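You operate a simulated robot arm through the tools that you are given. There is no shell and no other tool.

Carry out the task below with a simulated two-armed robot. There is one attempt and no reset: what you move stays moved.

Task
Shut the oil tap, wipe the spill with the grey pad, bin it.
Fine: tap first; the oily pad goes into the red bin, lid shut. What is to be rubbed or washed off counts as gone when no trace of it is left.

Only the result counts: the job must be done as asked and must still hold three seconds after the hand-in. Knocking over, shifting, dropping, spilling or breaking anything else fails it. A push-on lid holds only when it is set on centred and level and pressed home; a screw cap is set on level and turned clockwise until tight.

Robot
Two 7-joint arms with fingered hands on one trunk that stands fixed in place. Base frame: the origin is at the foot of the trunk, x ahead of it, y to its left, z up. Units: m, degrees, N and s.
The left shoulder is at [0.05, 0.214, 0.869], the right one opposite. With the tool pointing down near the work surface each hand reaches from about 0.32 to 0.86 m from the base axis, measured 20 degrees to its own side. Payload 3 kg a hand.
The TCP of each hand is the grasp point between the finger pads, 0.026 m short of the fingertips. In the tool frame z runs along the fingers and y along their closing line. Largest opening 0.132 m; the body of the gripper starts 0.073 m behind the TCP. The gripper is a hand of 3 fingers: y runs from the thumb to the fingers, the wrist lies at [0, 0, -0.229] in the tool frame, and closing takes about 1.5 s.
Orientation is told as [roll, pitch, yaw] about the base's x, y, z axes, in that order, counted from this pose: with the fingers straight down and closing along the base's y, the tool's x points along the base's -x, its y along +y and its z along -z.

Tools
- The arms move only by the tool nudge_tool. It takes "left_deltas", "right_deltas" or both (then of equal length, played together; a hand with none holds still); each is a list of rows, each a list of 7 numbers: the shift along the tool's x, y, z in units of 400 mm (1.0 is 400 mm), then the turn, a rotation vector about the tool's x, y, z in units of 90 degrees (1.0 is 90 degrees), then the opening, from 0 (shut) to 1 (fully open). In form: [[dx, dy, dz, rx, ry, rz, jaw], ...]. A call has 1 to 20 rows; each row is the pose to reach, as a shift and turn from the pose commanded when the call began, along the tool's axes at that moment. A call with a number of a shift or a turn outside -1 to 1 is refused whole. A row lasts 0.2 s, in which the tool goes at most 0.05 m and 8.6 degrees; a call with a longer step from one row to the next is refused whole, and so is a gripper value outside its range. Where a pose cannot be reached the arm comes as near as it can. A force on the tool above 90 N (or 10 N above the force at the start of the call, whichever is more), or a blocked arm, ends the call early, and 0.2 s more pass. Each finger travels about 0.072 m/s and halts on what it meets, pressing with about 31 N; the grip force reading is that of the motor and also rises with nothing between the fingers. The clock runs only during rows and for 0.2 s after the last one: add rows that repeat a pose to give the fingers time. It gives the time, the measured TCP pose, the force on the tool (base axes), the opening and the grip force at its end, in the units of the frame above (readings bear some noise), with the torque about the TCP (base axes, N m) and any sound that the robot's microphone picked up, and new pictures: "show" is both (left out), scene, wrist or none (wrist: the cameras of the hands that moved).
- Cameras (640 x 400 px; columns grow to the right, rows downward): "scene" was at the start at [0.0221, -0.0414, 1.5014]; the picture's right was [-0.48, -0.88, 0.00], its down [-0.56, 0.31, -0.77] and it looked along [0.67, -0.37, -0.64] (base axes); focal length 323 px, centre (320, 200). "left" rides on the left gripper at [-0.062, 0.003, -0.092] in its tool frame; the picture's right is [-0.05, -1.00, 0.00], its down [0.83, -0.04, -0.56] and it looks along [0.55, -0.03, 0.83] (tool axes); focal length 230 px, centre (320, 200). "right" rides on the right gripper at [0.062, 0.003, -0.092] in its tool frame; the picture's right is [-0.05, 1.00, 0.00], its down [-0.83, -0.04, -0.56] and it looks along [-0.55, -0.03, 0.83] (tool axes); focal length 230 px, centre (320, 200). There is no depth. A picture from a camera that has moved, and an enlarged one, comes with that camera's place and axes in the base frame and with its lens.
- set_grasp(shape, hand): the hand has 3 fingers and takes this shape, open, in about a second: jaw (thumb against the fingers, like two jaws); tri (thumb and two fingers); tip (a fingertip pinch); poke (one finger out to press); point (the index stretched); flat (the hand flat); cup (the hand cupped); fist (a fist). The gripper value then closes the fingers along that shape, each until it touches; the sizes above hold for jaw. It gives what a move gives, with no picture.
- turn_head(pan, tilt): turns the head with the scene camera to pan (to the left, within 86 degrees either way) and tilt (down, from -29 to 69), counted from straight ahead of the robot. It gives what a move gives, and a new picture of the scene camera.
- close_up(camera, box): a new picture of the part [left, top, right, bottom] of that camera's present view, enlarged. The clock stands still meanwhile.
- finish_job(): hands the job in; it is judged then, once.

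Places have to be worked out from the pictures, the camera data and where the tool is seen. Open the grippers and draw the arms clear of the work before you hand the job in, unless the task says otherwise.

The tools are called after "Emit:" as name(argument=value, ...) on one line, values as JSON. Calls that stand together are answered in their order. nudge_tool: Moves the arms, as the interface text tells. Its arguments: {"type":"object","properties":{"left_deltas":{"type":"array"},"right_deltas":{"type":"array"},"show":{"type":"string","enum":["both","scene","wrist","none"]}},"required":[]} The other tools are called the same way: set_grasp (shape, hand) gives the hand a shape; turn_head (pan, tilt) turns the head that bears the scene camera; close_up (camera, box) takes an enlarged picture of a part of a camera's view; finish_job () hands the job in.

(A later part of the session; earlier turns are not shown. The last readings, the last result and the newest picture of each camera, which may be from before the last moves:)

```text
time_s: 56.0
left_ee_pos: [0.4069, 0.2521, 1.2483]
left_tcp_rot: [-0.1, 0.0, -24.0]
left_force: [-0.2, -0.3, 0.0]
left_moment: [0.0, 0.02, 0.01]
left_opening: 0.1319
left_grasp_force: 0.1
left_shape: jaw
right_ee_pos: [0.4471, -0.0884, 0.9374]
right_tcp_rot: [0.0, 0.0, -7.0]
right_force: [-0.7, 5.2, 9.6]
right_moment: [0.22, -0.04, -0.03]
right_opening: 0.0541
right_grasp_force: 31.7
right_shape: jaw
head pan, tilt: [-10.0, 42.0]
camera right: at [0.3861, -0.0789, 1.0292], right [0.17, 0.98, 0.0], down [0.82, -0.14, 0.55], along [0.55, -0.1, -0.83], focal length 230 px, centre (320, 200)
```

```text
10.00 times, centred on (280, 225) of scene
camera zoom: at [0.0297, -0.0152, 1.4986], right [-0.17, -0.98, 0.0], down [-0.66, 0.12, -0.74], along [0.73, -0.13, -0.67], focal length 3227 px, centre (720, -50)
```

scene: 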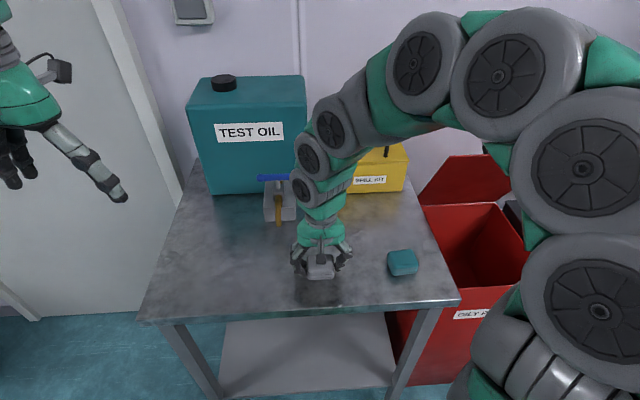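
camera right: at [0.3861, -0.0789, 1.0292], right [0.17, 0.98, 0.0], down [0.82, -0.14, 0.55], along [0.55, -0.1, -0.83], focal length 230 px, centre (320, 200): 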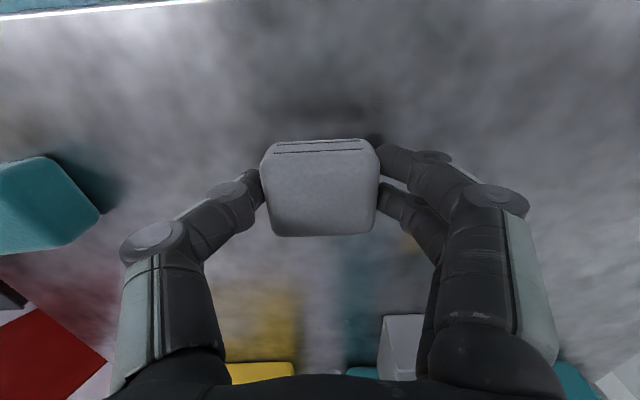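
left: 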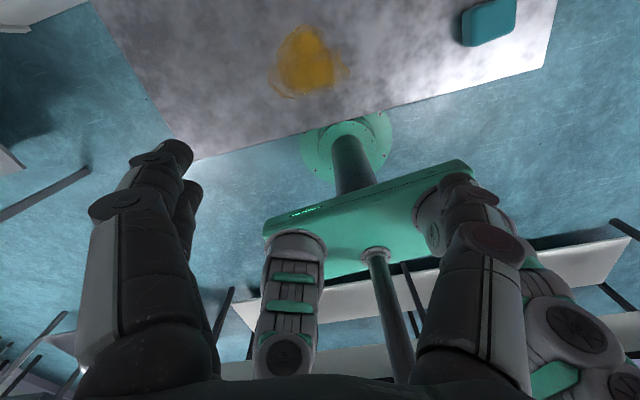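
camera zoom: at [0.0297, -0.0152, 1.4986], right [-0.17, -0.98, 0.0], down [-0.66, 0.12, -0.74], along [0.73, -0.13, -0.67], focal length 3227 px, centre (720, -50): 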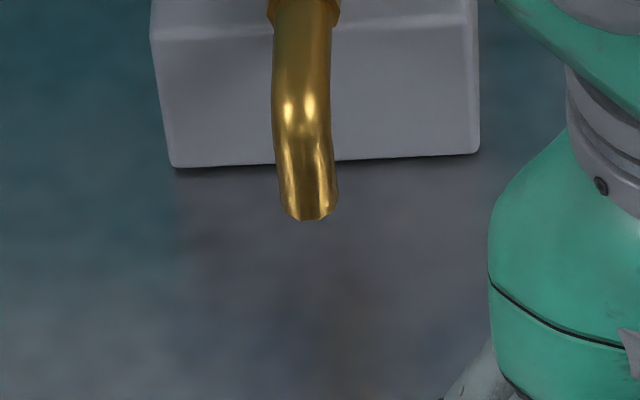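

No oil is visible except a very faint brownish tint under the spout, which may only be a reflection of the brass. I'll lift the pad and view the whole area from another angle to tell.

Emit:
nudge_tool(right_deltas=[[0, 0, -0.1, 0, 0, 0, 0], [-0.03, -0.01, -0.2, 0, 0, 0, 0], [-0.09, -0.025, -0.3, 0, 0, 0, 0], [-0.15, -0.04, -0.38, 0, 0, 0, 0], [-0.216, -0.054, -0.4575, 0, 0, 0, 0]], show="both")

Emit:
close_up(camera="scene", box=[200, 200, 360, 310])

Emit:
close_up(camera="right", box=[320, 0, 560, 150])

```text
time_s: 57.2
left_ee_pos: [0.4061, 0.25, 1.2493]
left_tcp_rot: [0.0, 0.0, -24.2]
left_force: [-0.2, 0.7, 0.0]
left_moment: [-0.01, 0.02, 0.01]
left_opening: 0.1319
left_grasp_force: 0.1
left_shape: jaw
right_ee_pos: [0.531, -0.1179, 1.1196]
right_tcp_rot: [0.1, 0.0, -7.0]
right_force: [-0.1, 0.1, 0.0]
right_moment: [-0.01, 0.0, -0.02]
right_opening: 0.054
right_grasp_force: 31.1
right_shape: jaw
head pan, tilt: [-10.0, 42.0]
camera right: at [0.4705, -0.1086, 1.2122], right [0.17, 0.98, 0.0], down [0.82, -0.14, 0.56], along [0.55, -0.1, -0.83], focal length 230 px, centre (320, 200)
```

scene: 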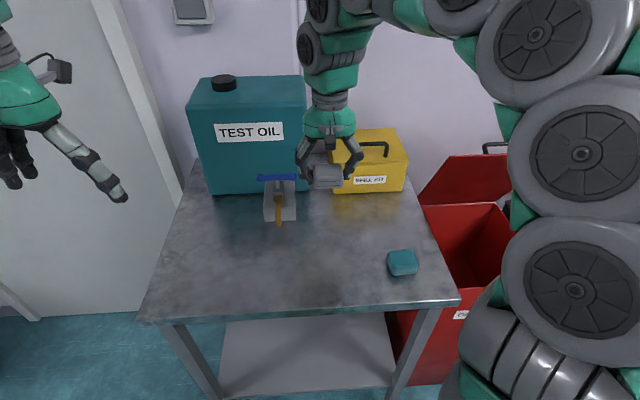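
right: 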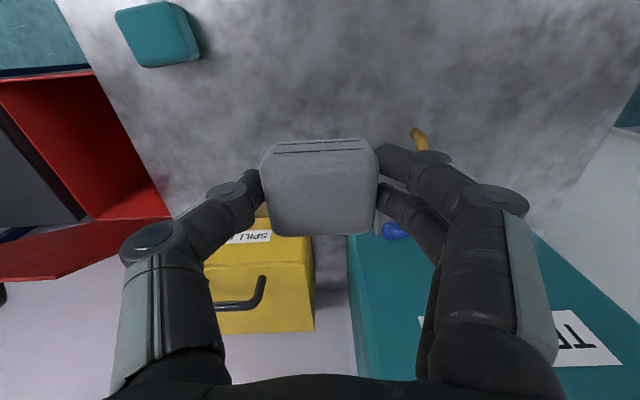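

```text
3.64 times, centred on (280, 255) of scene
camera zoom: at [0.0298, -0.0153, 1.4986], right [-0.17, -0.98, 0.0], down [-0.66, 0.12, -0.74], along [0.73, -0.13, -0.67], focal length 1174 px, centre (466, 0)
```

zoom: 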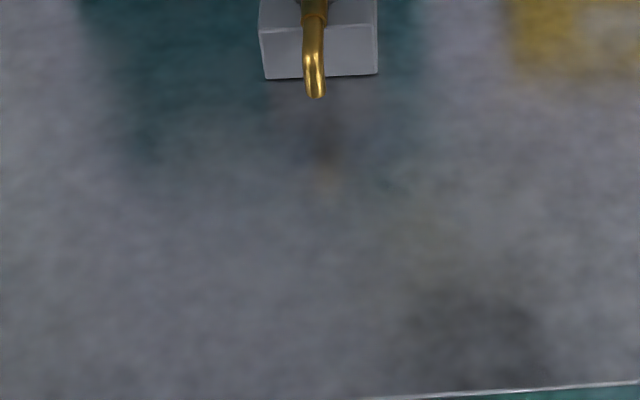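

```text
2.67 times, centred on (440, 75) of right
camera zoom: at [0.4705, -0.1086, 1.2122], right [0.17, 0.98, 0.0], down [0.82, -0.14, 0.56], along [0.55, -0.1, -0.83], focal length 614 px, centre (0, 533)
```

zoom: 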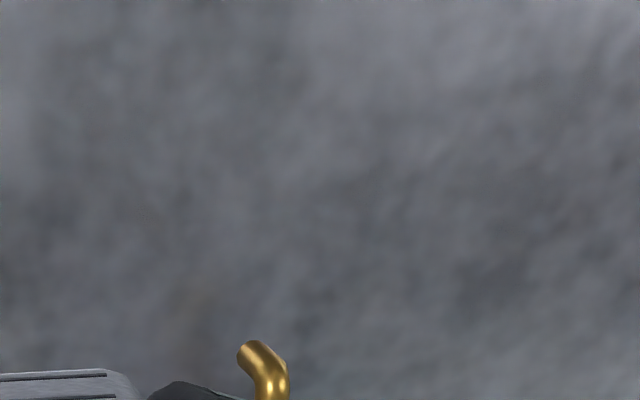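

The table looks clean: the smear under the spout shifts with the viewpoint just as a mirror image of the brass would. To be sure no trace is left, I'll make a second full pass over the area.

Emit:
nudge_tool(right_deltas=[[0.0685, 0.024, 0.1, 0, 0, 0, 0], [0.0685, 0.024, 0.2, 0, 0, 0, 0], [0.0685, 0.024, 0.3, 0, 0, 0, 0], [0.0685, 0.024, 0.4, 0, 0, 0, 0], [0.0685, 0.024, 0.4575, 0, 0, 0, 0], [0.0685, 0.103, 0.4575, 0, 0, 0, 0], [0.0685, 0.182, 0.4575, 0, 0, 0, 0], [0.0685, 0.261, 0.4575, 0, 0, 0, 0], [0.0685, 0.34, 0.4575, 0, 0, 0, 0], [0.0685, 0.419, 0.4575, 0, 0, 0, 0], [0.0685, 0.498, 0.4575, 0, 0, 0, 0], [0.1235, 0.498, 0.4575, 0, 0, 0, 0], [0.1235, 0.419, 0.4575, 0, 0, 0, 0], [0.1235, 0.34, 0.4575, 0, 0, 0, 0], [0.1235, 0.261, 0.4575, 0, 0, 0, 0], [0.1235, 0.182, 0.4575, 0, 0, 0, 0], [0.1235, 0.103, 0.4575, 0, 0, 0, 0], [0.1235, 0.024, 0.4575, 0, 0, 0, 0], [0.1785, 0.024, 0.4575, 0, 0, 0, 0], [0.1785, 0.103, 0.4575, 0, 0, 0, 0]], show="none")

```text
time_s: 61.4
left_ee_pos: [0.4059, 0.2504, 1.2491]
left_tcp_rot: [0.1, 0.0, -24.2]
left_force: [-0.2, 0.7, -0.1]
left_moment: [-0.01, 0.01, 0.0]
left_opening: 0.1321
left_grasp_force: 0.1
left_shape: jaw
right_ee_pos: [0.4666, -0.0706, 0.9382]
right_tcp_rot: [0.1, -0.2, -7.1]
right_force: [-0.8, 0.2, -0.2]
right_moment: [0.0, 0.02, 0.0]
right_opening: 0.0539
right_grasp_force: 30.8
right_shape: jaw
head pan, tilt: [-10.0, 42.0]
```

The pressure has dropped to zero, so the pad must have slid up a millimetre in the grip. I'll lower 2 mm more and recheck.

Emit:
nudge_tool(right_deltas=[[0, 0, 0.0025, 0, 0, 0, 0], [0, 0, 0.005, 0, 0, 0, 0], [0, 0, 0.005, 0, 0, 0, 0]], show="none")

```text
time_s: 62.2
left_ee_pos: [0.4048, 0.2512, 1.2486]
left_tcp_rot: [0.0, 0.1, -24.1]
left_force: [0.4, -0.6, -0.4]
left_moment: [0.01, -0.01, 0.01]
left_opening: 0.1321
left_grasp_force: 0.1
left_shape: jaw
right_ee_pos: [0.4648, -0.0705, 0.9362]
right_tcp_rot: [0.1, -0.2, -7.1]
right_force: [3.8, 1.2, 24.4]
right_moment: [0.07, -0.08, -0.06]
right_opening: 0.0543
right_grasp_force: 31.4
right_shape: jaw
head pan, tilt: [-10.0, 42.0]
```

That gives 24 N; easing 0.8 mm should leave about 14 N. I continue the second pass with the remaining lines towards the front.

Emit:
nudge_tool(right_deltas=[[0, 0.079, -0.002, 0, 0, 0, 0], [0, 0.158, -0.002, 0, 0, 0, 0], [0, 0.237, -0.002, 0, 0, 0, 0], [0, 0.316, -0.002, 0, 0, 0, 0], [0, 0.395, -0.002, 0, 0, 0, 0], [0.055, 0.395, -0.002, 0, 0, 0, 0], [0.055, 0.316, -0.002, 0, 0, 0, 0], [0.055, 0.237, -0.002, 0, 0, 0, 0], [0.055, 0.158, -0.002, 0, 0, 0, 0], [0.055, 0.079, -0.002, 0, 0, 0, 0], [0.055, 0.0, -0.002, 0, 0, 0, 0], [0.055, -0.079, -0.002, 0, 0, 0, 0], [0.11, -0.079, -0.002, 0, 0, 0, 0], [0.11, 0.0, -0.002, 0, 0, 0, 0], [0.11, 0.079, -0.002, 0, 0, 0, 0], [0.11, 0.158, -0.002, 0, 0, 0, 0], [0.11, 0.237, -0.002, 0, 0, 0, 0], [0.11, 0.316, -0.002, 0, 0, 0, 0], [0.11, 0.395, -0.002, 0, 0, 0, 0]], show="both")

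```text
time_s: 66.2
left_ee_pos: [0.4065, 0.2498, 1.2481]
left_tcp_rot: [0.0, 0.0, -24.1]
left_force: [0.0, 0.3, 0.4]
left_moment: [-0.03, 0.04, 0.0]
left_opening: 0.1321
left_grasp_force: 0.1
left_shape: jaw
right_ee_pos: [0.4402, 0.0924, 0.9359]
right_tcp_rot: [0.1, 0.0, -7.0]
right_force: [-0.3, -1.0, 1.7]
right_moment: [0.01, 0.07, 0.01]
right_opening: 0.054
right_grasp_force: 31.4
right_shape: jaw
head pan, tilt: [-10.0, 42.0]
camera right: at [0.3794, 0.1034, 1.029], right [0.17, 0.98, 0.0], down [0.82, -0.14, 0.55], along [0.55, -0.1, -0.83], focal length 230 px, centre (320, 200)
```

scene: 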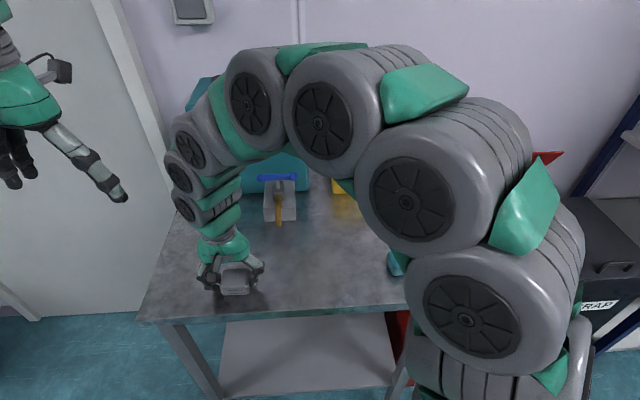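
right: 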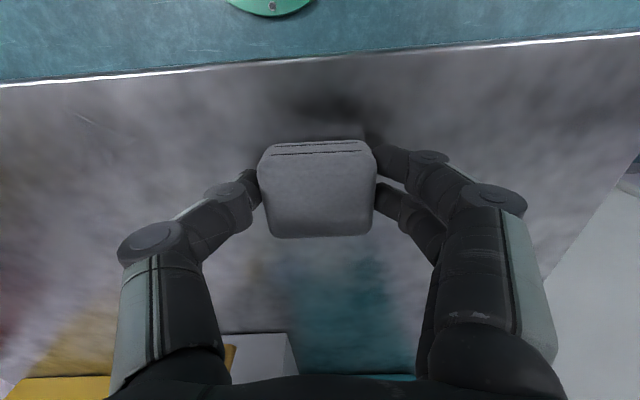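

The whole area looks clean. I'll lift the pad out of the way to the right and inspect the surface closely.

Emit:
nudge_tool(right_deltas=[[0, 0, -0.08, 0, 0, 0, 0], [0, 0, -0.18, 0, 0, 0, 0], [-0.04, -0.09, -0.24, 0, 0, 0, 0], [-0.08, -0.19, -0.28, 0, 0, 0, 0], [-0.12, -0.3, -0.3, 0, 0, 0, 0], [-0.16, -0.41, -0.32, 0, 0, 0, 0], [-0.2, -0.5, -0.34, 0, 0, 0, 0]], show="wrist")

Emit:
close_up(camera="scene", box=[200, 210, 360, 310])

Emit:
close_up(camera="scene", box=[240, 240, 320, 290])

```text
time_s: 67.8
left_ee_pos: [0.4059, 0.2502, 1.2481]
left_tcp_rot: [0.0, -0.1, -24.1]
left_force: [0.2, -0.8, -0.1]
left_moment: [-0.01, 0.01, 0.0]
left_opening: 0.1318
left_grasp_force: 0.0
left_shape: jaw
right_ee_pos: [0.4956, -0.117, 1.0733]
right_tcp_rot: [0.1, 0.0, -7.0]
right_force: [-0.2, 0.0, -0.3]
right_moment: [0.0, 0.0, -0.01]
right_opening: 0.0538
right_grasp_force: 31.7
right_shape: jaw
head pan, tilt: [-10.0, 42.0]
camera right: at [0.4344, -0.1064, 1.1659], right [0.17, 0.98, 0.0], down [0.82, -0.15, 0.56], along [0.55, -0.1, -0.83], focal length 230 px, centre (320, 200)
```

right: 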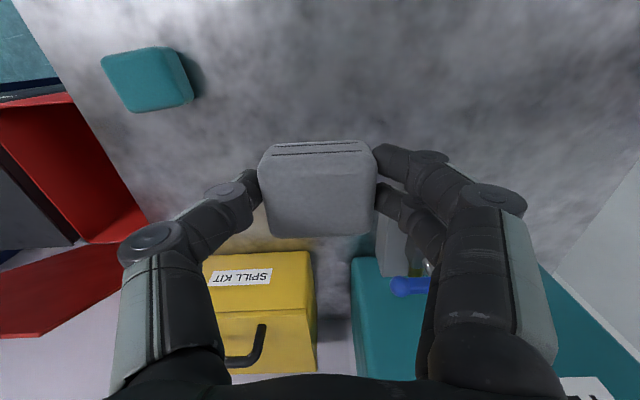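

```text
4.00 times, centred on (280, 260) of scene
camera zoom: at [0.0299, -0.0154, 1.4986], right [-0.17, -0.98, 0.0], down [-0.66, 0.12, -0.74], along [0.73, -0.13, -0.67], focal length 1291 px, centre (480, -40)
```

zoom: 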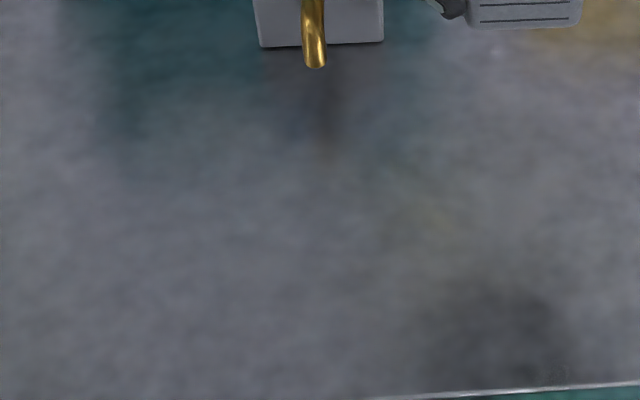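

```text
8.00 times, centred on (280, 265) of scene
camera zoom: at [0.0299, -0.0154, 1.4986], right [-0.17, -0.98, 0.0], down [-0.66, 0.12, -0.74], along [0.73, -0.13, -0.67], focal length 2582 px, centre (640, -320)
```

zoom: 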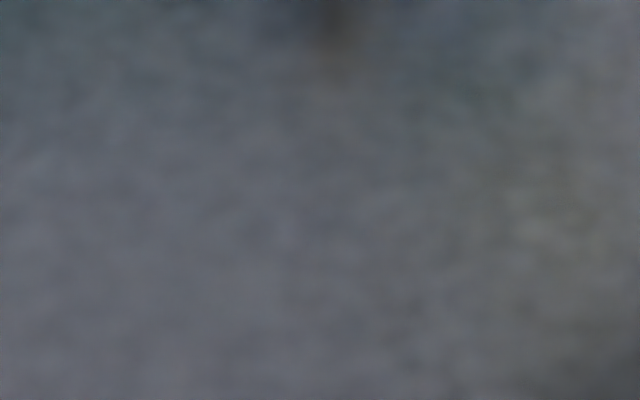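

The surface shows no oil, only reflections. Since the thick centre needed several strokes, I'll do one more crosswise pass (strokes along x) so that no thin film is left.

Emit:
nudge_tool(right_deltas=[[-0.02, 0.05, 0.08, 0, 0, 0, 0], [-0.035, 0.11, 0.15, 0, 0, 0, 0], [-0.035, 0.11, 0.25, 0, 0, 0, 0], [-0.035, 0.11, 0.335, 0, 0, 0, 0], [-0.035, 0.11, 0.346, 0, 0, 0, 0], [0.04, 0.11, 0.346, 0, 0, 0, 0], [0.115, 0.11, 0.346, 0, 0, 0, 0], [0.19, 0.11, 0.346, 0, 0, 0, 0], [0.19, 0.1725, 0.346, 0, 0, 0, 0], [0.115, 0.1725, 0.346, 0, 0, 0, 0], [0.04, 0.1725, 0.346, 0, 0, 0, 0], [-0.035, 0.1725, 0.346, 0, 0, 0, 0], [-0.035, 0.235, 0.346, 0, 0, 0, 0], [0.04, 0.235, 0.346, 0, 0, 0, 0], [0.115, 0.235, 0.346, 0, 0, 0, 0], [0.19, 0.235, 0.346, 0, 0, 0, 0], [0.19, 0.2975, 0.346, 0, 0, 0, 0], [0.115, 0.2975, 0.346, 0, 0, 0, 0], [0.04, 0.2975, 0.346, 0, 0, 0, 0], [-0.035, 0.2975, 0.346, 0, 0, 0, 0]], show="none")

```text
time_s: 72.0
left_ee_pos: [0.4069, 0.2506, 1.2483]
left_tcp_rot: [0.1, 0.0, -24.1]
left_force: [0.1, -0.3, -0.1]
left_moment: [-0.01, 0.02, 0.01]
left_opening: 0.1319
left_grasp_force: 0.2
left_shape: jaw
right_ee_pos: [0.5247, -0.0, 0.9338]
right_tcp_rot: [0.1, -0.2, -6.9]
right_force: [-8.0, 3.0, 28.0]
right_moment: [0.02, 0.13, 0.0]
right_opening: 0.0554
right_grasp_force: 31.1
right_shape: jaw
head pan, tilt: [-10.0, 42.0]
```

There was good contact (28 N) throughout. I'll ease slightly and finish the remaining cross strokes towards +y.

Emit:
nudge_tool(right_deltas=[[0, 0.0625, -0.002, 0, 0, 0, 0], [0.075, 0.0625, -0.002, 0, 0, 0, 0], [0.15, 0.0625, -0.002, 0, 0, 0, 0], [0.24, 0.0625, -0.002, 0, 0, 0, 0], [0.24, 0.125, -0.002, 0, 0, 0, 0], [0.15, 0.125, -0.002, 0, 0, 0, 0], [0.075, 0.125, -0.002, 0, 0, 0, 0], [0.0, 0.125, -0.002, 0, 0, 0, 0], [0.0, 0.1875, -0.002, 0, 0, 0, 0], [0.075, 0.1875, -0.002, 0, 0, 0, 0], [0.15, 0.1875, -0.002, 0, 0, 0, 0], [0.24, 0.1875, -0.002, 0, 0, 0, 0], [0.24, 0.1875, -0.08, 0, 0, 0, 0], [0.24, 0.1875, -0.19, 0, 0, 0, 0]], show="both")

Emit:
close_up(camera="scene", box=[220, 210, 340, 290])

```text
time_s: 75.0
left_ee_pos: [0.406, 0.2502, 1.2487]
left_tcp_rot: [0.1, 0.0, -24.1]
left_force: [0.3, 0.2, 0.2]
left_moment: [0.0, -0.03, -0.02]
left_opening: 0.1319
left_grasp_force: 0.0
left_shape: jaw
right_ee_pos: [0.4379, 0.0858, 1.0098]
right_tcp_rot: [0.0, 0.0, -7.1]
right_force: [-0.6, 0.1, 0.4]
right_moment: [0.01, -0.01, 0.03]
right_opening: 0.0539
right_grasp_force: 30.8
right_shape: jaw
head pan, tilt: [-10.0, 42.0]
camera right: at [0.3769, 0.0957, 1.1027], right [0.17, 0.98, 0.0], down [0.82, -0.15, 0.55], along [0.55, -0.1, -0.83], focal length 230 px, centre (320, 200)
```

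scene: 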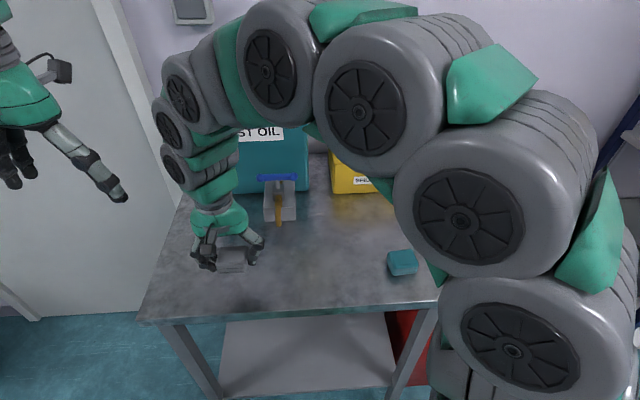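
right: 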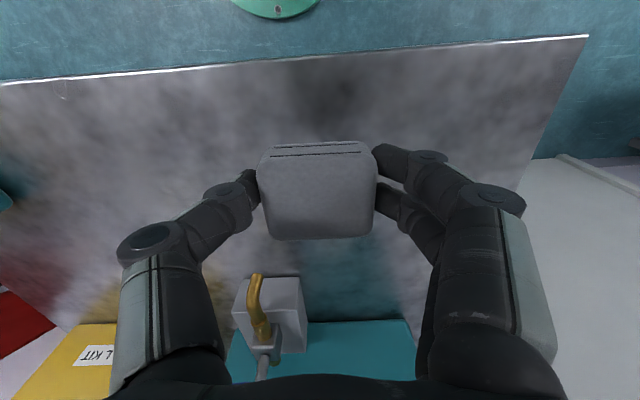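

```text
5.00 times, centred on (280, 250) of scene
camera zoom: at [0.0298, -0.0153, 1.4986], right [-0.17, -0.98, 0.0], down [-0.66, 0.12, -0.74], along [0.73, -0.13, -0.67], focal length 1614 px, centre (520, -50)
```

zoom: 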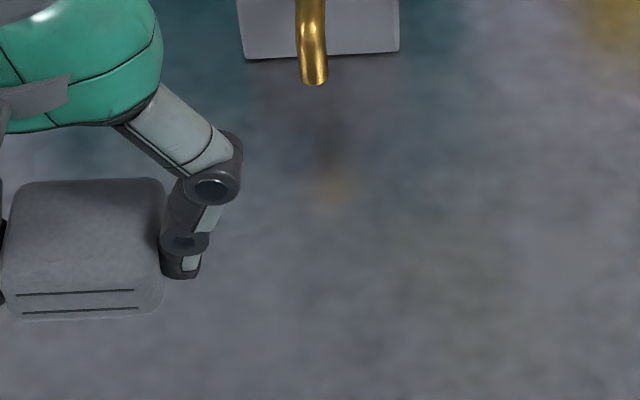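

The table is clean: the tan spot at about (0.53, -0.015) is exactly where the spout's mirror image must appear, and it was wiped anyway. Now I carry the oily pad up and to the right towards the open bin.

Emit:
nudge_tool(right_deltas=[[0, 0, -0.11, 0, 0, 0, 0], [-0.01, -0.06, -0.2, 0, 0, 0, 0], [-0.035, -0.165, -0.25, 0, 0, 0, 0], [-0.06, -0.275, -0.275, 0, 0, 0, 0], [-0.085, -0.39, -0.275, 0, 0, 0, 0], [-0.11, -0.5, -0.275, 0, 0, 0, 0], [-0.135, -0.615, -0.275, 0, 0, 0, 0], [-0.155, -0.72, -0.275, 0, 0, 0, 0], [-0.175, -0.81, -0.275, 0, 0, 0, 0]], show="both")

```text
time_s: 77.0
left_ee_pos: [0.4054, 0.2509, 1.2486]
left_tcp_rot: [0.0, 0.0, -24.1]
left_force: [-0.1, -0.3, -0.9]
left_moment: [0.04, 0.03, 0.0]
left_opening: 0.1319
left_grasp_force: 0.1
left_shape: jaw
right_ee_pos: [0.4677, -0.2457, 1.119]
right_tcp_rot: [0.0, 0.1, -7.0]
right_force: [0.1, 0.0, -0.9]
right_moment: [0.04, 0.0, 0.03]
right_opening: 0.0539
right_grasp_force: 31.2
right_shape: jaw
head pan, tilt: [-10.0, 42.0]
camera right: at [0.4057, -0.2351, 1.2113], right [0.17, 0.98, 0.0], down [0.82, -0.15, 0.55], along [0.55, -0.1, -0.83], focal length 230 px, centre (320, 200)
```

scene: 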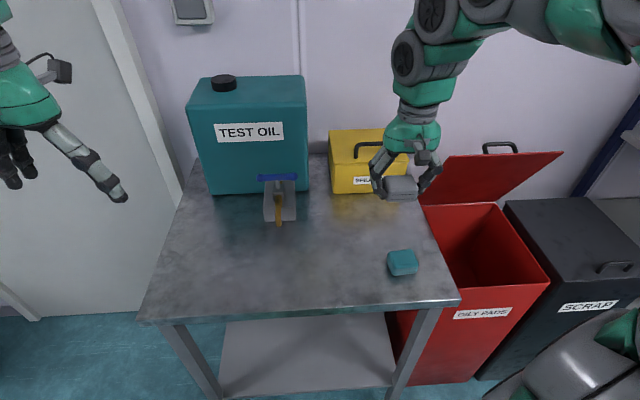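
right: 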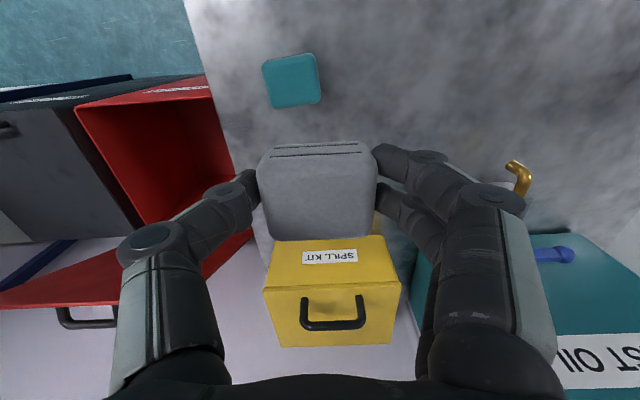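

The table is spotless in the overview and the lid is still up. I carry the pad over the front part of the bin mouth, in front of the raised lid.

Emit:
nudge_tool(right_deltas=[[-0.029, -0.103, 0, 0, 0, 0, 0], [-0.058, -0.206, 0, 0, 0, 0, 0], [-0.087, -0.31, 0.01, 0, 0, 0, 0], [-0.116, -0.413, 0.02, 0, 0, 0, 0], [-0.145, -0.516, 0.03, 0, 0, 0, 0], [-0.174, -0.62, 0.04, 0, 0, 0, 0], [-0.203, -0.722, 0.05, 0, 0, 0, 0], [-0.232, -0.825, 0.05, 0, 0, 0, 0]], show="both")

```text
time_s: 78.8
left_ee_pos: [0.4061, 0.2505, 1.2484]
left_tcp_rot: [-0.1, 0.0, -24.1]
left_force: [-0.9, 0.2, 0.4]
left_moment: [0.0, 0.0, 0.0]
left_opening: 0.1317
left_grasp_force: 0.2
left_shape: jaw
right_ee_pos: [0.5185, -0.5835, 1.1016]
right_tcp_rot: [0.1, -0.1, -7.0]
right_force: [1.1, 0.5, 0.9]
right_moment: [0.02, 0.03, 0.0]
right_opening: 0.054
right_grasp_force: 30.8
right_shape: jaw
head pan, tilt: [-10.0, 42.0]
camera right: at [0.4578, -0.5723, 1.193], right [0.17, 0.98, 0.0], down [0.82, -0.14, 0.56], along [0.55, -0.1, -0.83], focal length 230 px, centre (320, 200)
```

scene: 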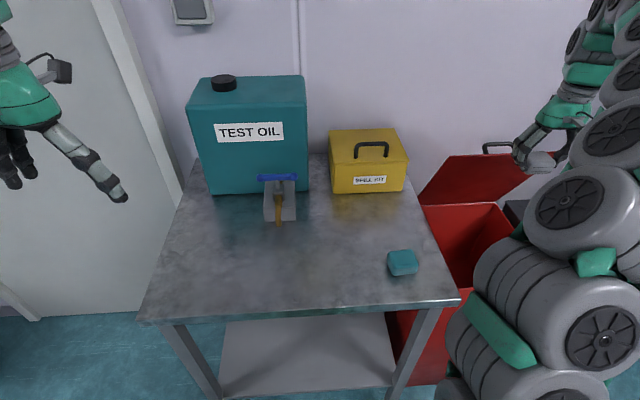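
right: 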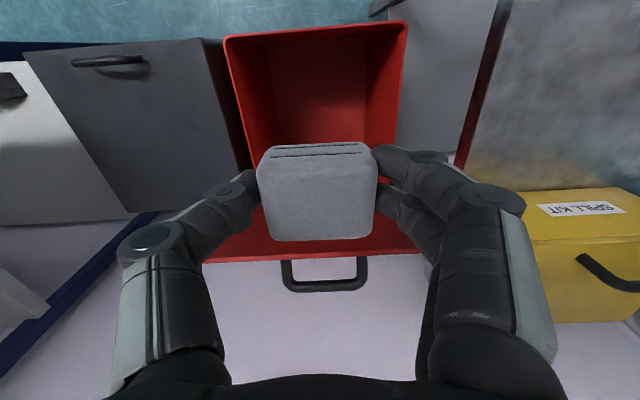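

The pad is centred over the mouth, between the front rim and the lid. I lower it into the bin until it is below the rim.

Emit:
nudge_tool(right_deltas=[[0, 0, 0.106, 0, 0, 0, 0], [0, 0, 0.212, 0, 0, 0, 0], [0, 0, 0.318, 0, 0, 0, 0], [0, 0, 0.424, 0, 0, 0, 0], [0, 0, 0.53, 0, 0, 0, 0], [0, 0, 0.636, 0, 0, 0, 0], [0, 0, 0.742, 0, 0, 0, 0], [0, 0, 0.85, 0, 0, 0, 0]], show="both")

```text
time_s: 80.6
left_ee_pos: [0.4072, 0.2504, 1.2486]
left_tcp_rot: [0.1, -0.1, -24.2]
left_force: [0.3, -0.4, 1.5]
left_moment: [-0.01, -0.01, 0.02]
left_opening: 0.1318
left_grasp_force: 0.3
left_shape: jaw
right_ee_pos: [0.5187, -0.5834, 0.7605]
right_tcp_rot: [0.0, 0.0, -7.0]
right_force: [0.2, -0.3, 0.0]
right_moment: [-0.01, 0.02, -0.03]
right_opening: 0.054
right_grasp_force: 30.7
right_shape: jaw
head pan, tilt: [-10.0, 42.0]
camera right: at [0.4575, -0.5739, 0.8527], right [0.17, 0.98, 0.0], down [0.82, -0.14, 0.56], along [0.55, -0.1, -0.83], focal length 230 px, centre (320, 200)
```

scene: 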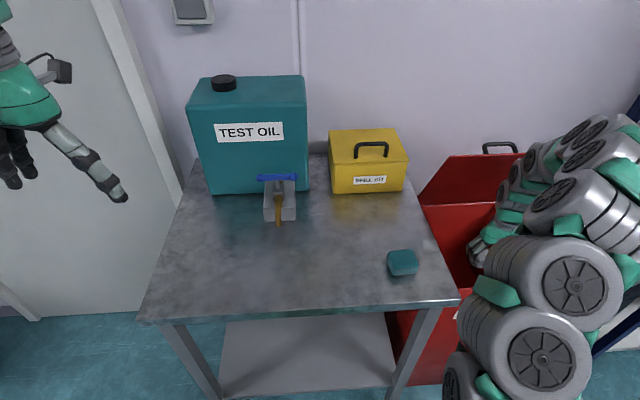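
right: 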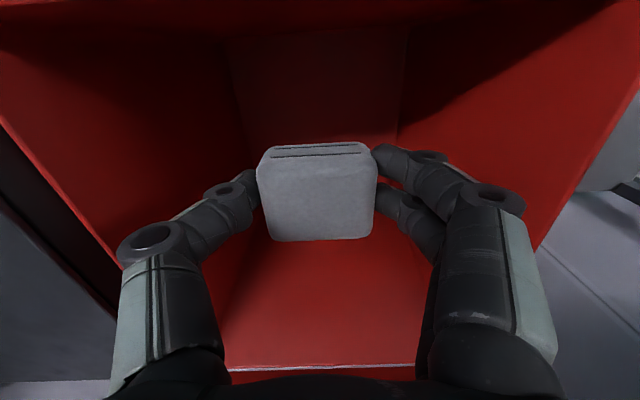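

The pad is below the rim and well inside. I open the fingers to drop it.

Emit:
nudge_tool(right_deltas=[[0, 0, 0, 0, 0, 0, 0.5], [0, 0, 0, 0, 0, 0, 0.65], [0, 0, 0, 0, 0, 0, 0.75], [0, 0, 0, 0, 0, 0, 0.75], [0, 0, 0, 0, 0, 0, 0.75]], show="wrist")

```text
time_s: 81.8
left_ee_pos: [0.4062, 0.2507, 1.2481]
left_tcp_rot: [0.0, 0.0, -24.1]
left_force: [-1.1, -0.3, 0.3]
left_moment: [0.01, 0.02, 0.02]
left_opening: 0.132
left_grasp_force: 0.1
left_shape: jaw
right_ee_pos: [0.5179, -0.584, 0.7607]
right_tcp_rot: [0.0, 0.0, -7.0]
right_force: [-0.1, 0.3, -0.2]
right_moment: [0.01, 0.01, -0.02]
right_opening: 0.0987
right_grasp_force: 0.0
right_shape: jaw
head pan, tilt: [-10.0, 42.0]
camera right: at [0.4572, -0.5739, 0.8531], right [0.17, 0.98, 0.0], down [0.82, -0.14, 0.56], along [0.55, -0.1, -0.83], focal length 230 px, centre (320, 200)
```

right: 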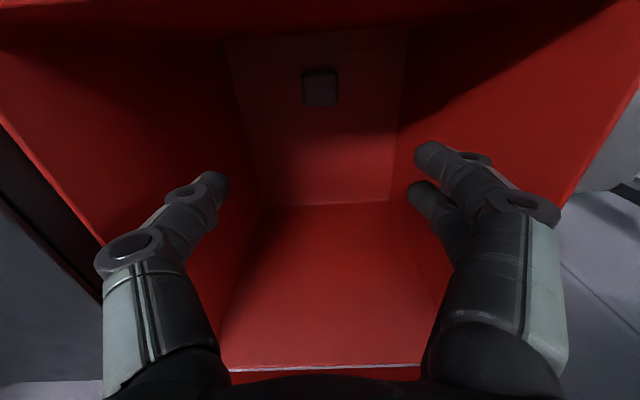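

The grey pad lies at the bottom of the red bin. I rise straight out of the bin, then go back to the lid handle to close the lid.

Emit:
nudge_tool(right_deltas=[[0, 0, -0.1, 0, 0, 0, 0.6], [0, 0, -0.2, 0, 0, 0, 0.5], [0, 0, -0.3, 0, 0, 0, 0.5], [0, 0, -0.4, 0, 0, 0, 0.5], [0, 0, -0.5, 0, 0, 0, 0.5], [0, 0, -0.6, 0, 0, 0, 0.5], [0, 0, -0.7, 0, 0, 0, 0.5], [0, 0, -0.8, 0, 0, 0, 0.5], [0, 0, -0.92, 0, 0, 0, 0.5]], show="both")

Emit:
close_up(camera="scene", box=[400, 130, 580, 300])

```text
time_s: 83.8
left_ee_pos: [0.4051, 0.2502, 1.2477]
left_tcp_rot: [0.0, 0.0, -24.2]
left_force: [0.7, -0.5, 0.5]
left_moment: [-0.02, 0.01, 0.02]
left_opening: 0.1318
left_grasp_force: 0.0
left_shape: jaw
right_ee_pos: [0.5151, -0.5823, 1.1301]
right_tcp_rot: [0.1, 0.0, -7.0]
right_force: [0.3, -0.4, 0.3]
right_moment: [-0.01, 0.02, 0.02]
right_opening: 0.0665
right_grasp_force: 0.1
right_shape: jaw
head pan, tilt: [-10.0, 42.0]
camera right: at [0.4543, -0.5725, 1.2212], right [0.17, 0.98, 0.0], down [0.82, -0.15, 0.55], along [0.55, -0.09, -0.83], focal length 230 px, centre (320, 200)
```

scene: 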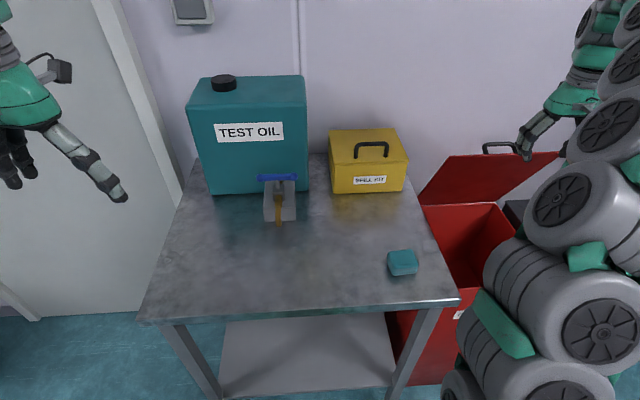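
right: 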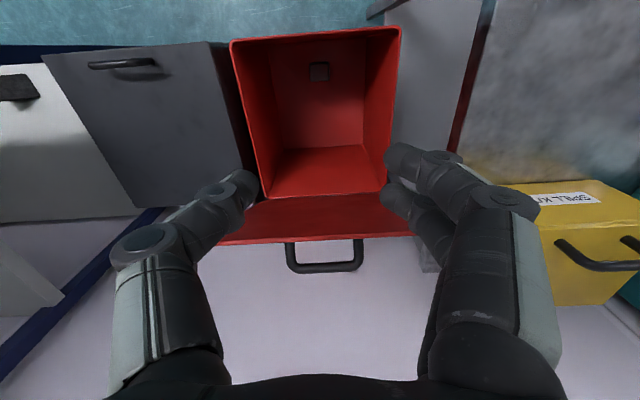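

```text
2.35 times, centred on (490, 215) of scene
camera zoom: at [0.0298, -0.0153, 1.4986], right [-0.17, -0.98, 0.0], down [-0.66, 0.12, -0.74], along [0.73, -0.13, -0.67], focal length 759 px, centre (-80, 165)
```

zoom: 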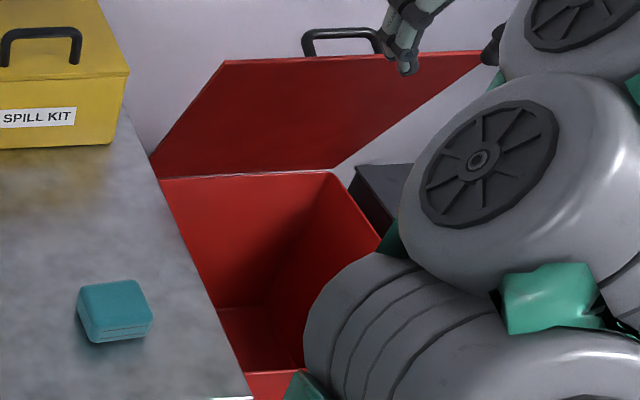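

The lid is still up with its handle bar at about (0.661, -0.602, 1.043), and the pad lies in the bin. I turn the hand in place to close across the bar again.

Emit:
nudge_tool(right_deltas=[[0, 0, 0, 0, 0, 0.083, 0.45], [0, 0, 0, 0, 0, 0.166, 0.4], [0, 0, 0, 0, 0, 0.249, 0.35], [0, 0, 0, 0, 0, 0.332, 0.3], [0, 0, 0, 0, 0, 0.415, 0.3], [0, 0, 0, 0, 0, 0.498, 0.3], [0, 0, 0, 0, 0, 0.581, 0.3], [0, 0, 0, 0, 0, 0.664, 0.3], [0, 0, 0, 0, 0, 0.747, 0.3], [0, 0, 0, 0, 0, 0.83, 0.3], [0, 0, 0, 0, 0, 0.913, 0.3], [0, 0, 0, 0, 0, 0.994, 0.3]], show="wrist")

```text
time_s: 86.4
left_ee_pos: [0.4064, 0.2514, 1.249]
left_tcp_rot: [0.0, -0.1, -24.1]
left_force: [-0.4, 0.2, -0.3]
left_moment: [-0.01, -0.02, -0.02]
left_opening: 0.132
left_grasp_force: 0.1
left_shape: jaw
right_ee_pos: [0.5185, -0.5831, 1.1275]
right_tcp_rot: [0.0, 0.0, -96.6]
right_force: [-0.5, 1.1, 0.5]
right_moment: [0.01, -0.03, -0.04]
right_opening: 0.0399
right_grasp_force: 0.1
right_shape: jaw
head pan, tilt: [-10.0, 42.0]
camera right: at [0.5286, -0.5233, 1.22], right [0.99, -0.17, 0.0], down [-0.14, -0.82, 0.55], along [-0.09, -0.55, -0.83], focal length 230 px, centre (320, 200)
```

right: 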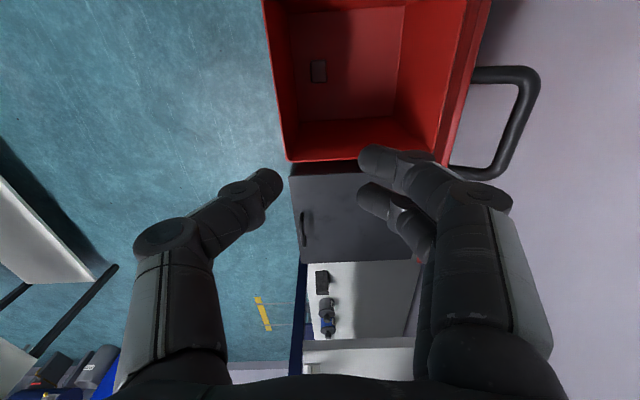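

The bar is confirmed near (0.667, -0.600, 1.043). I return to the pre-grasp pose used before, above the handle with the wrist leaned, coming in over the top of the lid edge.

Emit:
nudge_tool(right_deltas=[[0.02, 0.05, -0.01, 0, -0.04, 0, 0.3], [0.04, 0.1, -0.01, 0, -0.08, 0, 0.3], [0.06, 0.15, -0.01, 0, -0.12, 0, 0.3], [0.08, 0.2, -0.01, 0, -0.16, 0, 0.25], [0.1, 0.25, 0, 0, -0.2, 0, 0.2], [0.104, 0.3, 0.02, 0, -0.24, 0, 0.19], [0.104, 0.35, 0.05, 0, -0.28, 0, 0.19], [0.104, 0.39, 0.076, 0, -0.3133, 0, 0.19]], show="wrist")

Emit:
close_up(camera="right", box=[180, 60, 460, 260])

```text
time_s: 88.2
left_ee_pos: [0.4055, 0.2503, 1.2484]
left_tcp_rot: [0.0, 0.1, -24.1]
left_force: [0.2, 0.5, -1.2]
left_moment: [-0.01, 0.01, 0.01]
left_opening: 0.1321
left_grasp_force: 0.0
left_shape: jaw
right_ee_pos: [0.6783, -0.559, 1.0976]
right_tcp_rot: [0.0, -28.2, -96.5]
right_force: [-0.3, -0.2, -0.1]
right_moment: [-0.01, 0.02, -0.01]
right_opening: 0.0254
right_grasp_force: 0.0
right_shape: jaw
head pan, tilt: [-10.0, 42.0]
camera right: at [0.693, -0.4631, 1.1494], right [0.99, -0.16, 0.02], down [-0.1, -0.46, 0.88], along [-0.13, -0.87, -0.47], focal length 230 px, centre (320, 200)
```

right: 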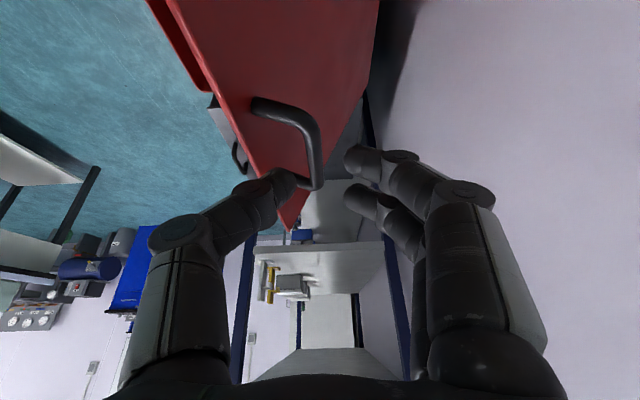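

```text
2.00 times, centred on (320, 160) of right
camera zoom: at [0.693, -0.4631, 1.1494], right [0.99, -0.16, 0.02], down [-0.1, -0.46, 0.88], along [-0.13, -0.87, -0.47], focal length 460 px, centre (320, 280)
```

zoom: 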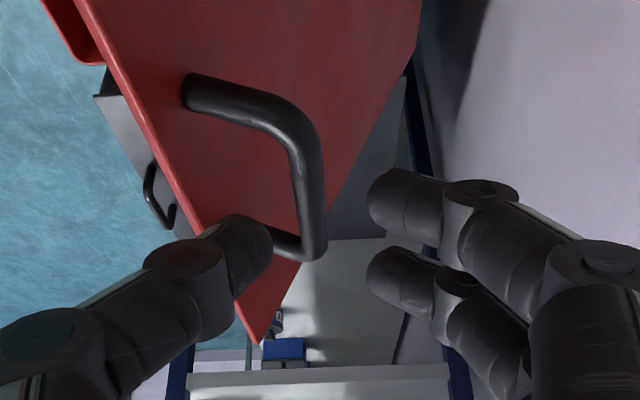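

The view matches the retraction pose exactly, so I reverse it: in along the fingers by 72 mm, then close around the bar.

Emit:
nudge_tool(right_deltas=[[0, 0, 0.04, 0, 0, 0, 0.19], [0, 0, 0.08, 0, 0, 0, 0.19], [0, 0, 0.12, 0, 0, 0, 0.19], [0, 0, 0.15, 0, 0, 0, 0.19], [0, 0, 0.178, 0, 0, 0, 0.19]], show="wrist")

Emit:
close_up(camera="right", box=[180, 80, 460, 280])

```text
time_s: 89.4
left_ee_pos: [0.4063, 0.2494, 1.2487]
left_tcp_rot: [0.0, 0.0, -24.1]
left_force: [0.3, -0.1, -0.4]
left_moment: [-0.01, -0.05, -0.04]
left_opening: 0.1318
left_grasp_force: 0.2
left_shape: jaw
right_ee_pos: [0.6757, -0.5925, 1.0339]
right_tcp_rot: [-0.1, -28.2, -96.5]
right_force: [0.3, -0.2, -0.4]
right_moment: [-0.02, 0.02, 0.0]
right_opening: 0.0252
right_grasp_force: 0.0
right_shape: jaw
head pan, tilt: [-10.0, 42.0]
camera right: at [0.689, -0.4964, 1.0866], right [0.99, -0.16, 0.02], down [-0.1, -0.46, 0.88], along [-0.13, -0.87, -0.47], focal length 230 px, centre (320, 200)
```

right: 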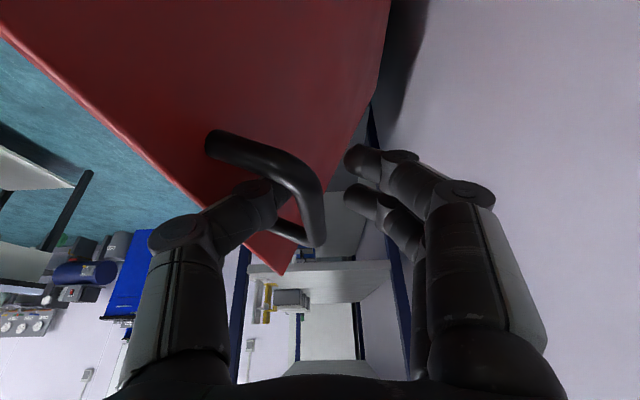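

```text
2.00 times, centred on (320, 180) of right
camera zoom: at [0.689, -0.4964, 1.0866], right [0.99, -0.16, 0.02], down [-0.1, -0.46, 0.88], along [-0.13, -0.87, -0.47], focal length 460 px, centre (320, 240)
```

zoom: 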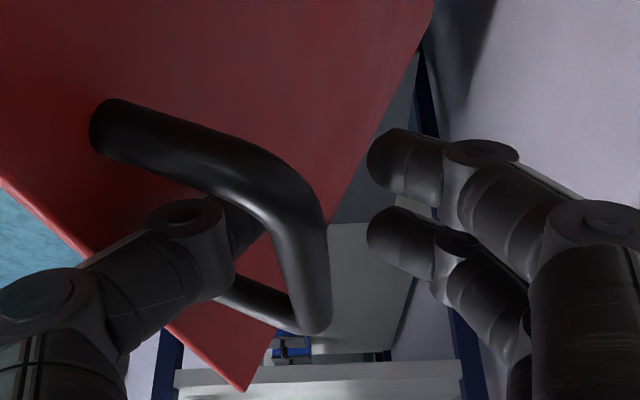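

This matches the earlier view with the bar between thumb and fingers. I shift 7 mm back towards the bar and close.

Emit:
nudge_tool(right_deltas=[[0, -0.008, 0, 0, 0, 0, 0.15], [0, -0.017, 0, 0, 0, 0, 0.1], [0, -0.017, 0, 0, 0, 0, 0.05], [0, -0.017, 0, 0, 0, 0, 0], [0, -0.017, 0, 0, 0, 0, 0]], show="none")

Emit:
close_up(camera="right", box=[180, 80, 460, 280])

```text
time_s: 90.6
left_ee_pos: [0.4054, 0.249, 1.2502]
left_tcp_rot: [0.1, -0.1, -24.1]
left_force: [-0.8, 0.2, 0.5]
left_moment: [0.0, 0.02, 0.01]
left_opening: 0.1319
left_grasp_force: 0.1
left_shape: jaw
right_ee_pos: [0.6676, -0.5939, 1.0333]
right_tcp_rot: [-0.2, -28.1, -96.5]
right_force: [-2.1, -0.1, -4.4]
right_moment: [0.04, 0.0, 0.08]
right_opening: 0.0
right_grasp_force: 30.8
right_shape: jaw
head pan, tilt: [-10.0, 42.0]
```

```text
2.00 times, centred on (320, 180) of right
camera zoom: at [0.6822, -0.4968, 1.086], right [0.99, -0.16, 0.02], down [-0.1, -0.46, 0.88], along [-0.13, -0.87, -0.47], focal length 460 px, centre (320, 240)
```

zoom: 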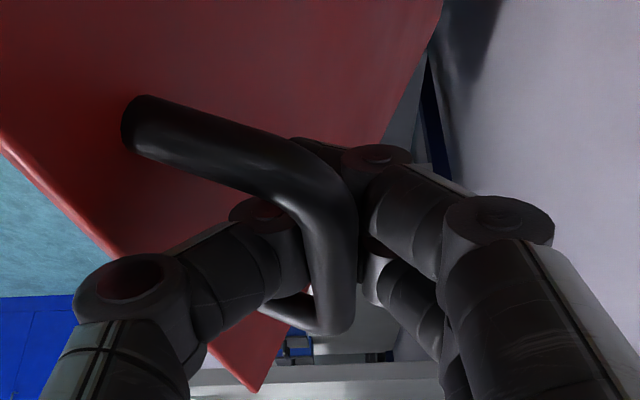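

The bar is enclosed again. I lower the lid along its arc (hinge near x 0.740, z 0.754, radius 0.289 m), first to about 32°, bringing the wrist upright as I go.

Emit:
nudge_tool(right_deltas=[[0.007, -0.053, 0.013, 0, 0.018, 0, 0], [0.0154, -0.1, 0.029, 0, 0.036, 0, 0], [0.0256, -0.1455, 0.048, 0, 0.054, 0, 0], [0.037, -0.19, 0.069, 0, 0.072, 0, 0], [0.05, -0.232, 0.0935, 0, 0.09, 0, 0], [0.0643, -0.2725, 0.12, 0, 0.108, 0, 0], [0.08, -0.3105, 0.15, 0, 0.126, 0, 0], [0.0968, -0.346, 0.181, 0, 0.144, 0, 0], [0.1147, -0.3795, 0.215, 0, 0.162, 0, 0]], show="both")

```text
time_s: 92.6
left_ee_pos: [0.4071, 0.2498, 1.2489]
left_tcp_rot: [0.0, 0.0, -24.1]
left_force: [-0.3, -0.1, 0.2]
left_moment: [0.03, -0.01, 0.02]
left_opening: 0.1323
left_grasp_force: 0.1
left_shape: jaw
right_ee_pos: [0.5169, -0.5755, 0.9377]
right_tcp_rot: [0.1, -13.6, -96.5]
right_force: [18.0, -7.9, -13.7]
right_moment: [-0.01, 0.11, -0.1]
right_opening: 0.0
right_grasp_force: 31.3
right_shape: jaw
head pan, tilt: [-10.0, 42.0]
camera right: at [0.5286, -0.4949, 1.0122], right [0.99, -0.16, 0.01], down [-0.12, -0.67, 0.73], along [-0.11, -0.73, -0.68], focal length 230 px, centre (320, 200)
```

scene: 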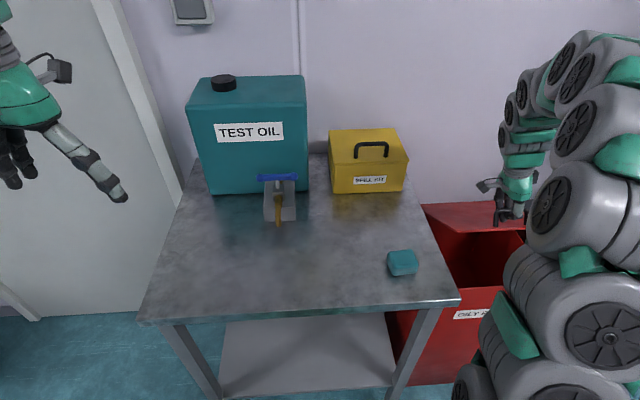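
right: 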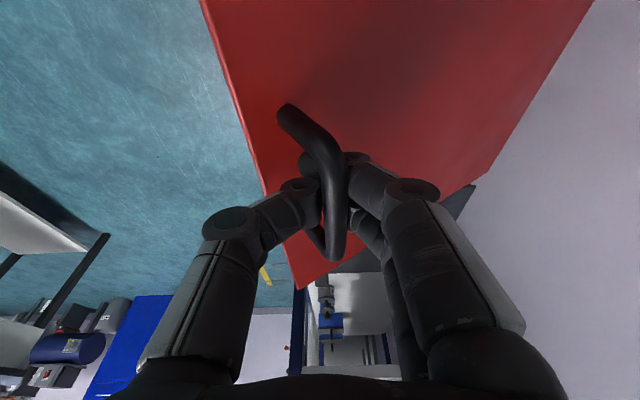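

The lid is at about 32° with moderate forces. I continue down to closed, easing 2 mm towards the hinge.

Emit:
nudge_tool(right_deltas=[[0.0094, -0.0255, 0.039, 0, 0.019, 0, 0], [0.0193, -0.053, 0.0805, 0, 0.038, 0, 0], [0.0296, -0.077, 0.1235, 0, 0.057, 0, 0], [0.0403, -0.0988, 0.168, 0, 0.076, 0, 0], [0.0513, -0.1168, 0.2137, 0, 0.095, 0, 0], [0.0626, -0.1315, 0.261, 0, 0.114, 0, 0], [0.0741, -0.143, 0.309, 0, 0.133, 0, 0], [0.0858, -0.15, 0.353, 0, 0.151, 0, 0]], show="both")

```text
time_s: 94.4
left_ee_pos: [0.4048, 0.251, 1.2489]
left_tcp_rot: [0.0, 0.0, -24.2]
left_force: [0.1, 0.4, 0.6]
left_moment: [0.03, 0.02, -0.03]
left_opening: 0.1321
left_grasp_force: 0.2
left_shape: jaw
right_ee_pos: [0.4576, -0.5678, 0.7908]
right_tcp_rot: [-0.1, 0.0, -96.6]
right_force: [-2.5, -1.9, -2.6]
right_moment: [0.02, -0.04, -0.04]
right_opening: 0.0
right_grasp_force: 30.7
right_shape: jaw
head pan, tilt: [-10.0, 42.0]
camera right: at [0.4678, -0.5076, 0.8837], right [0.99, -0.16, 0.0], down [-0.14, -0.82, 0.55], along [-0.09, -0.55, -0.83], focal length 230 px, centre (320, 200)
```

scene: 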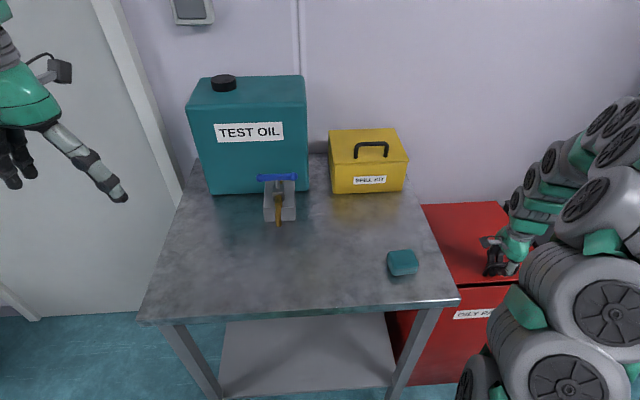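
right: 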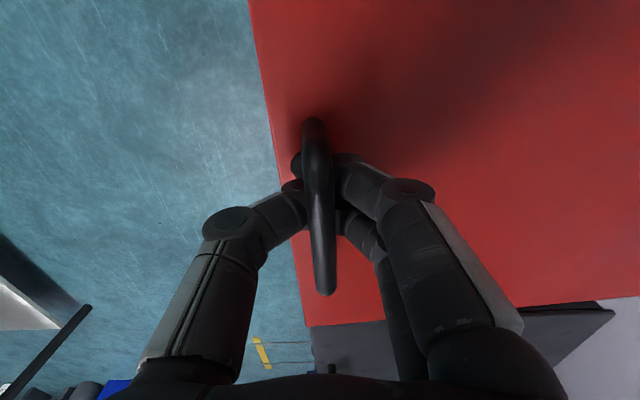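

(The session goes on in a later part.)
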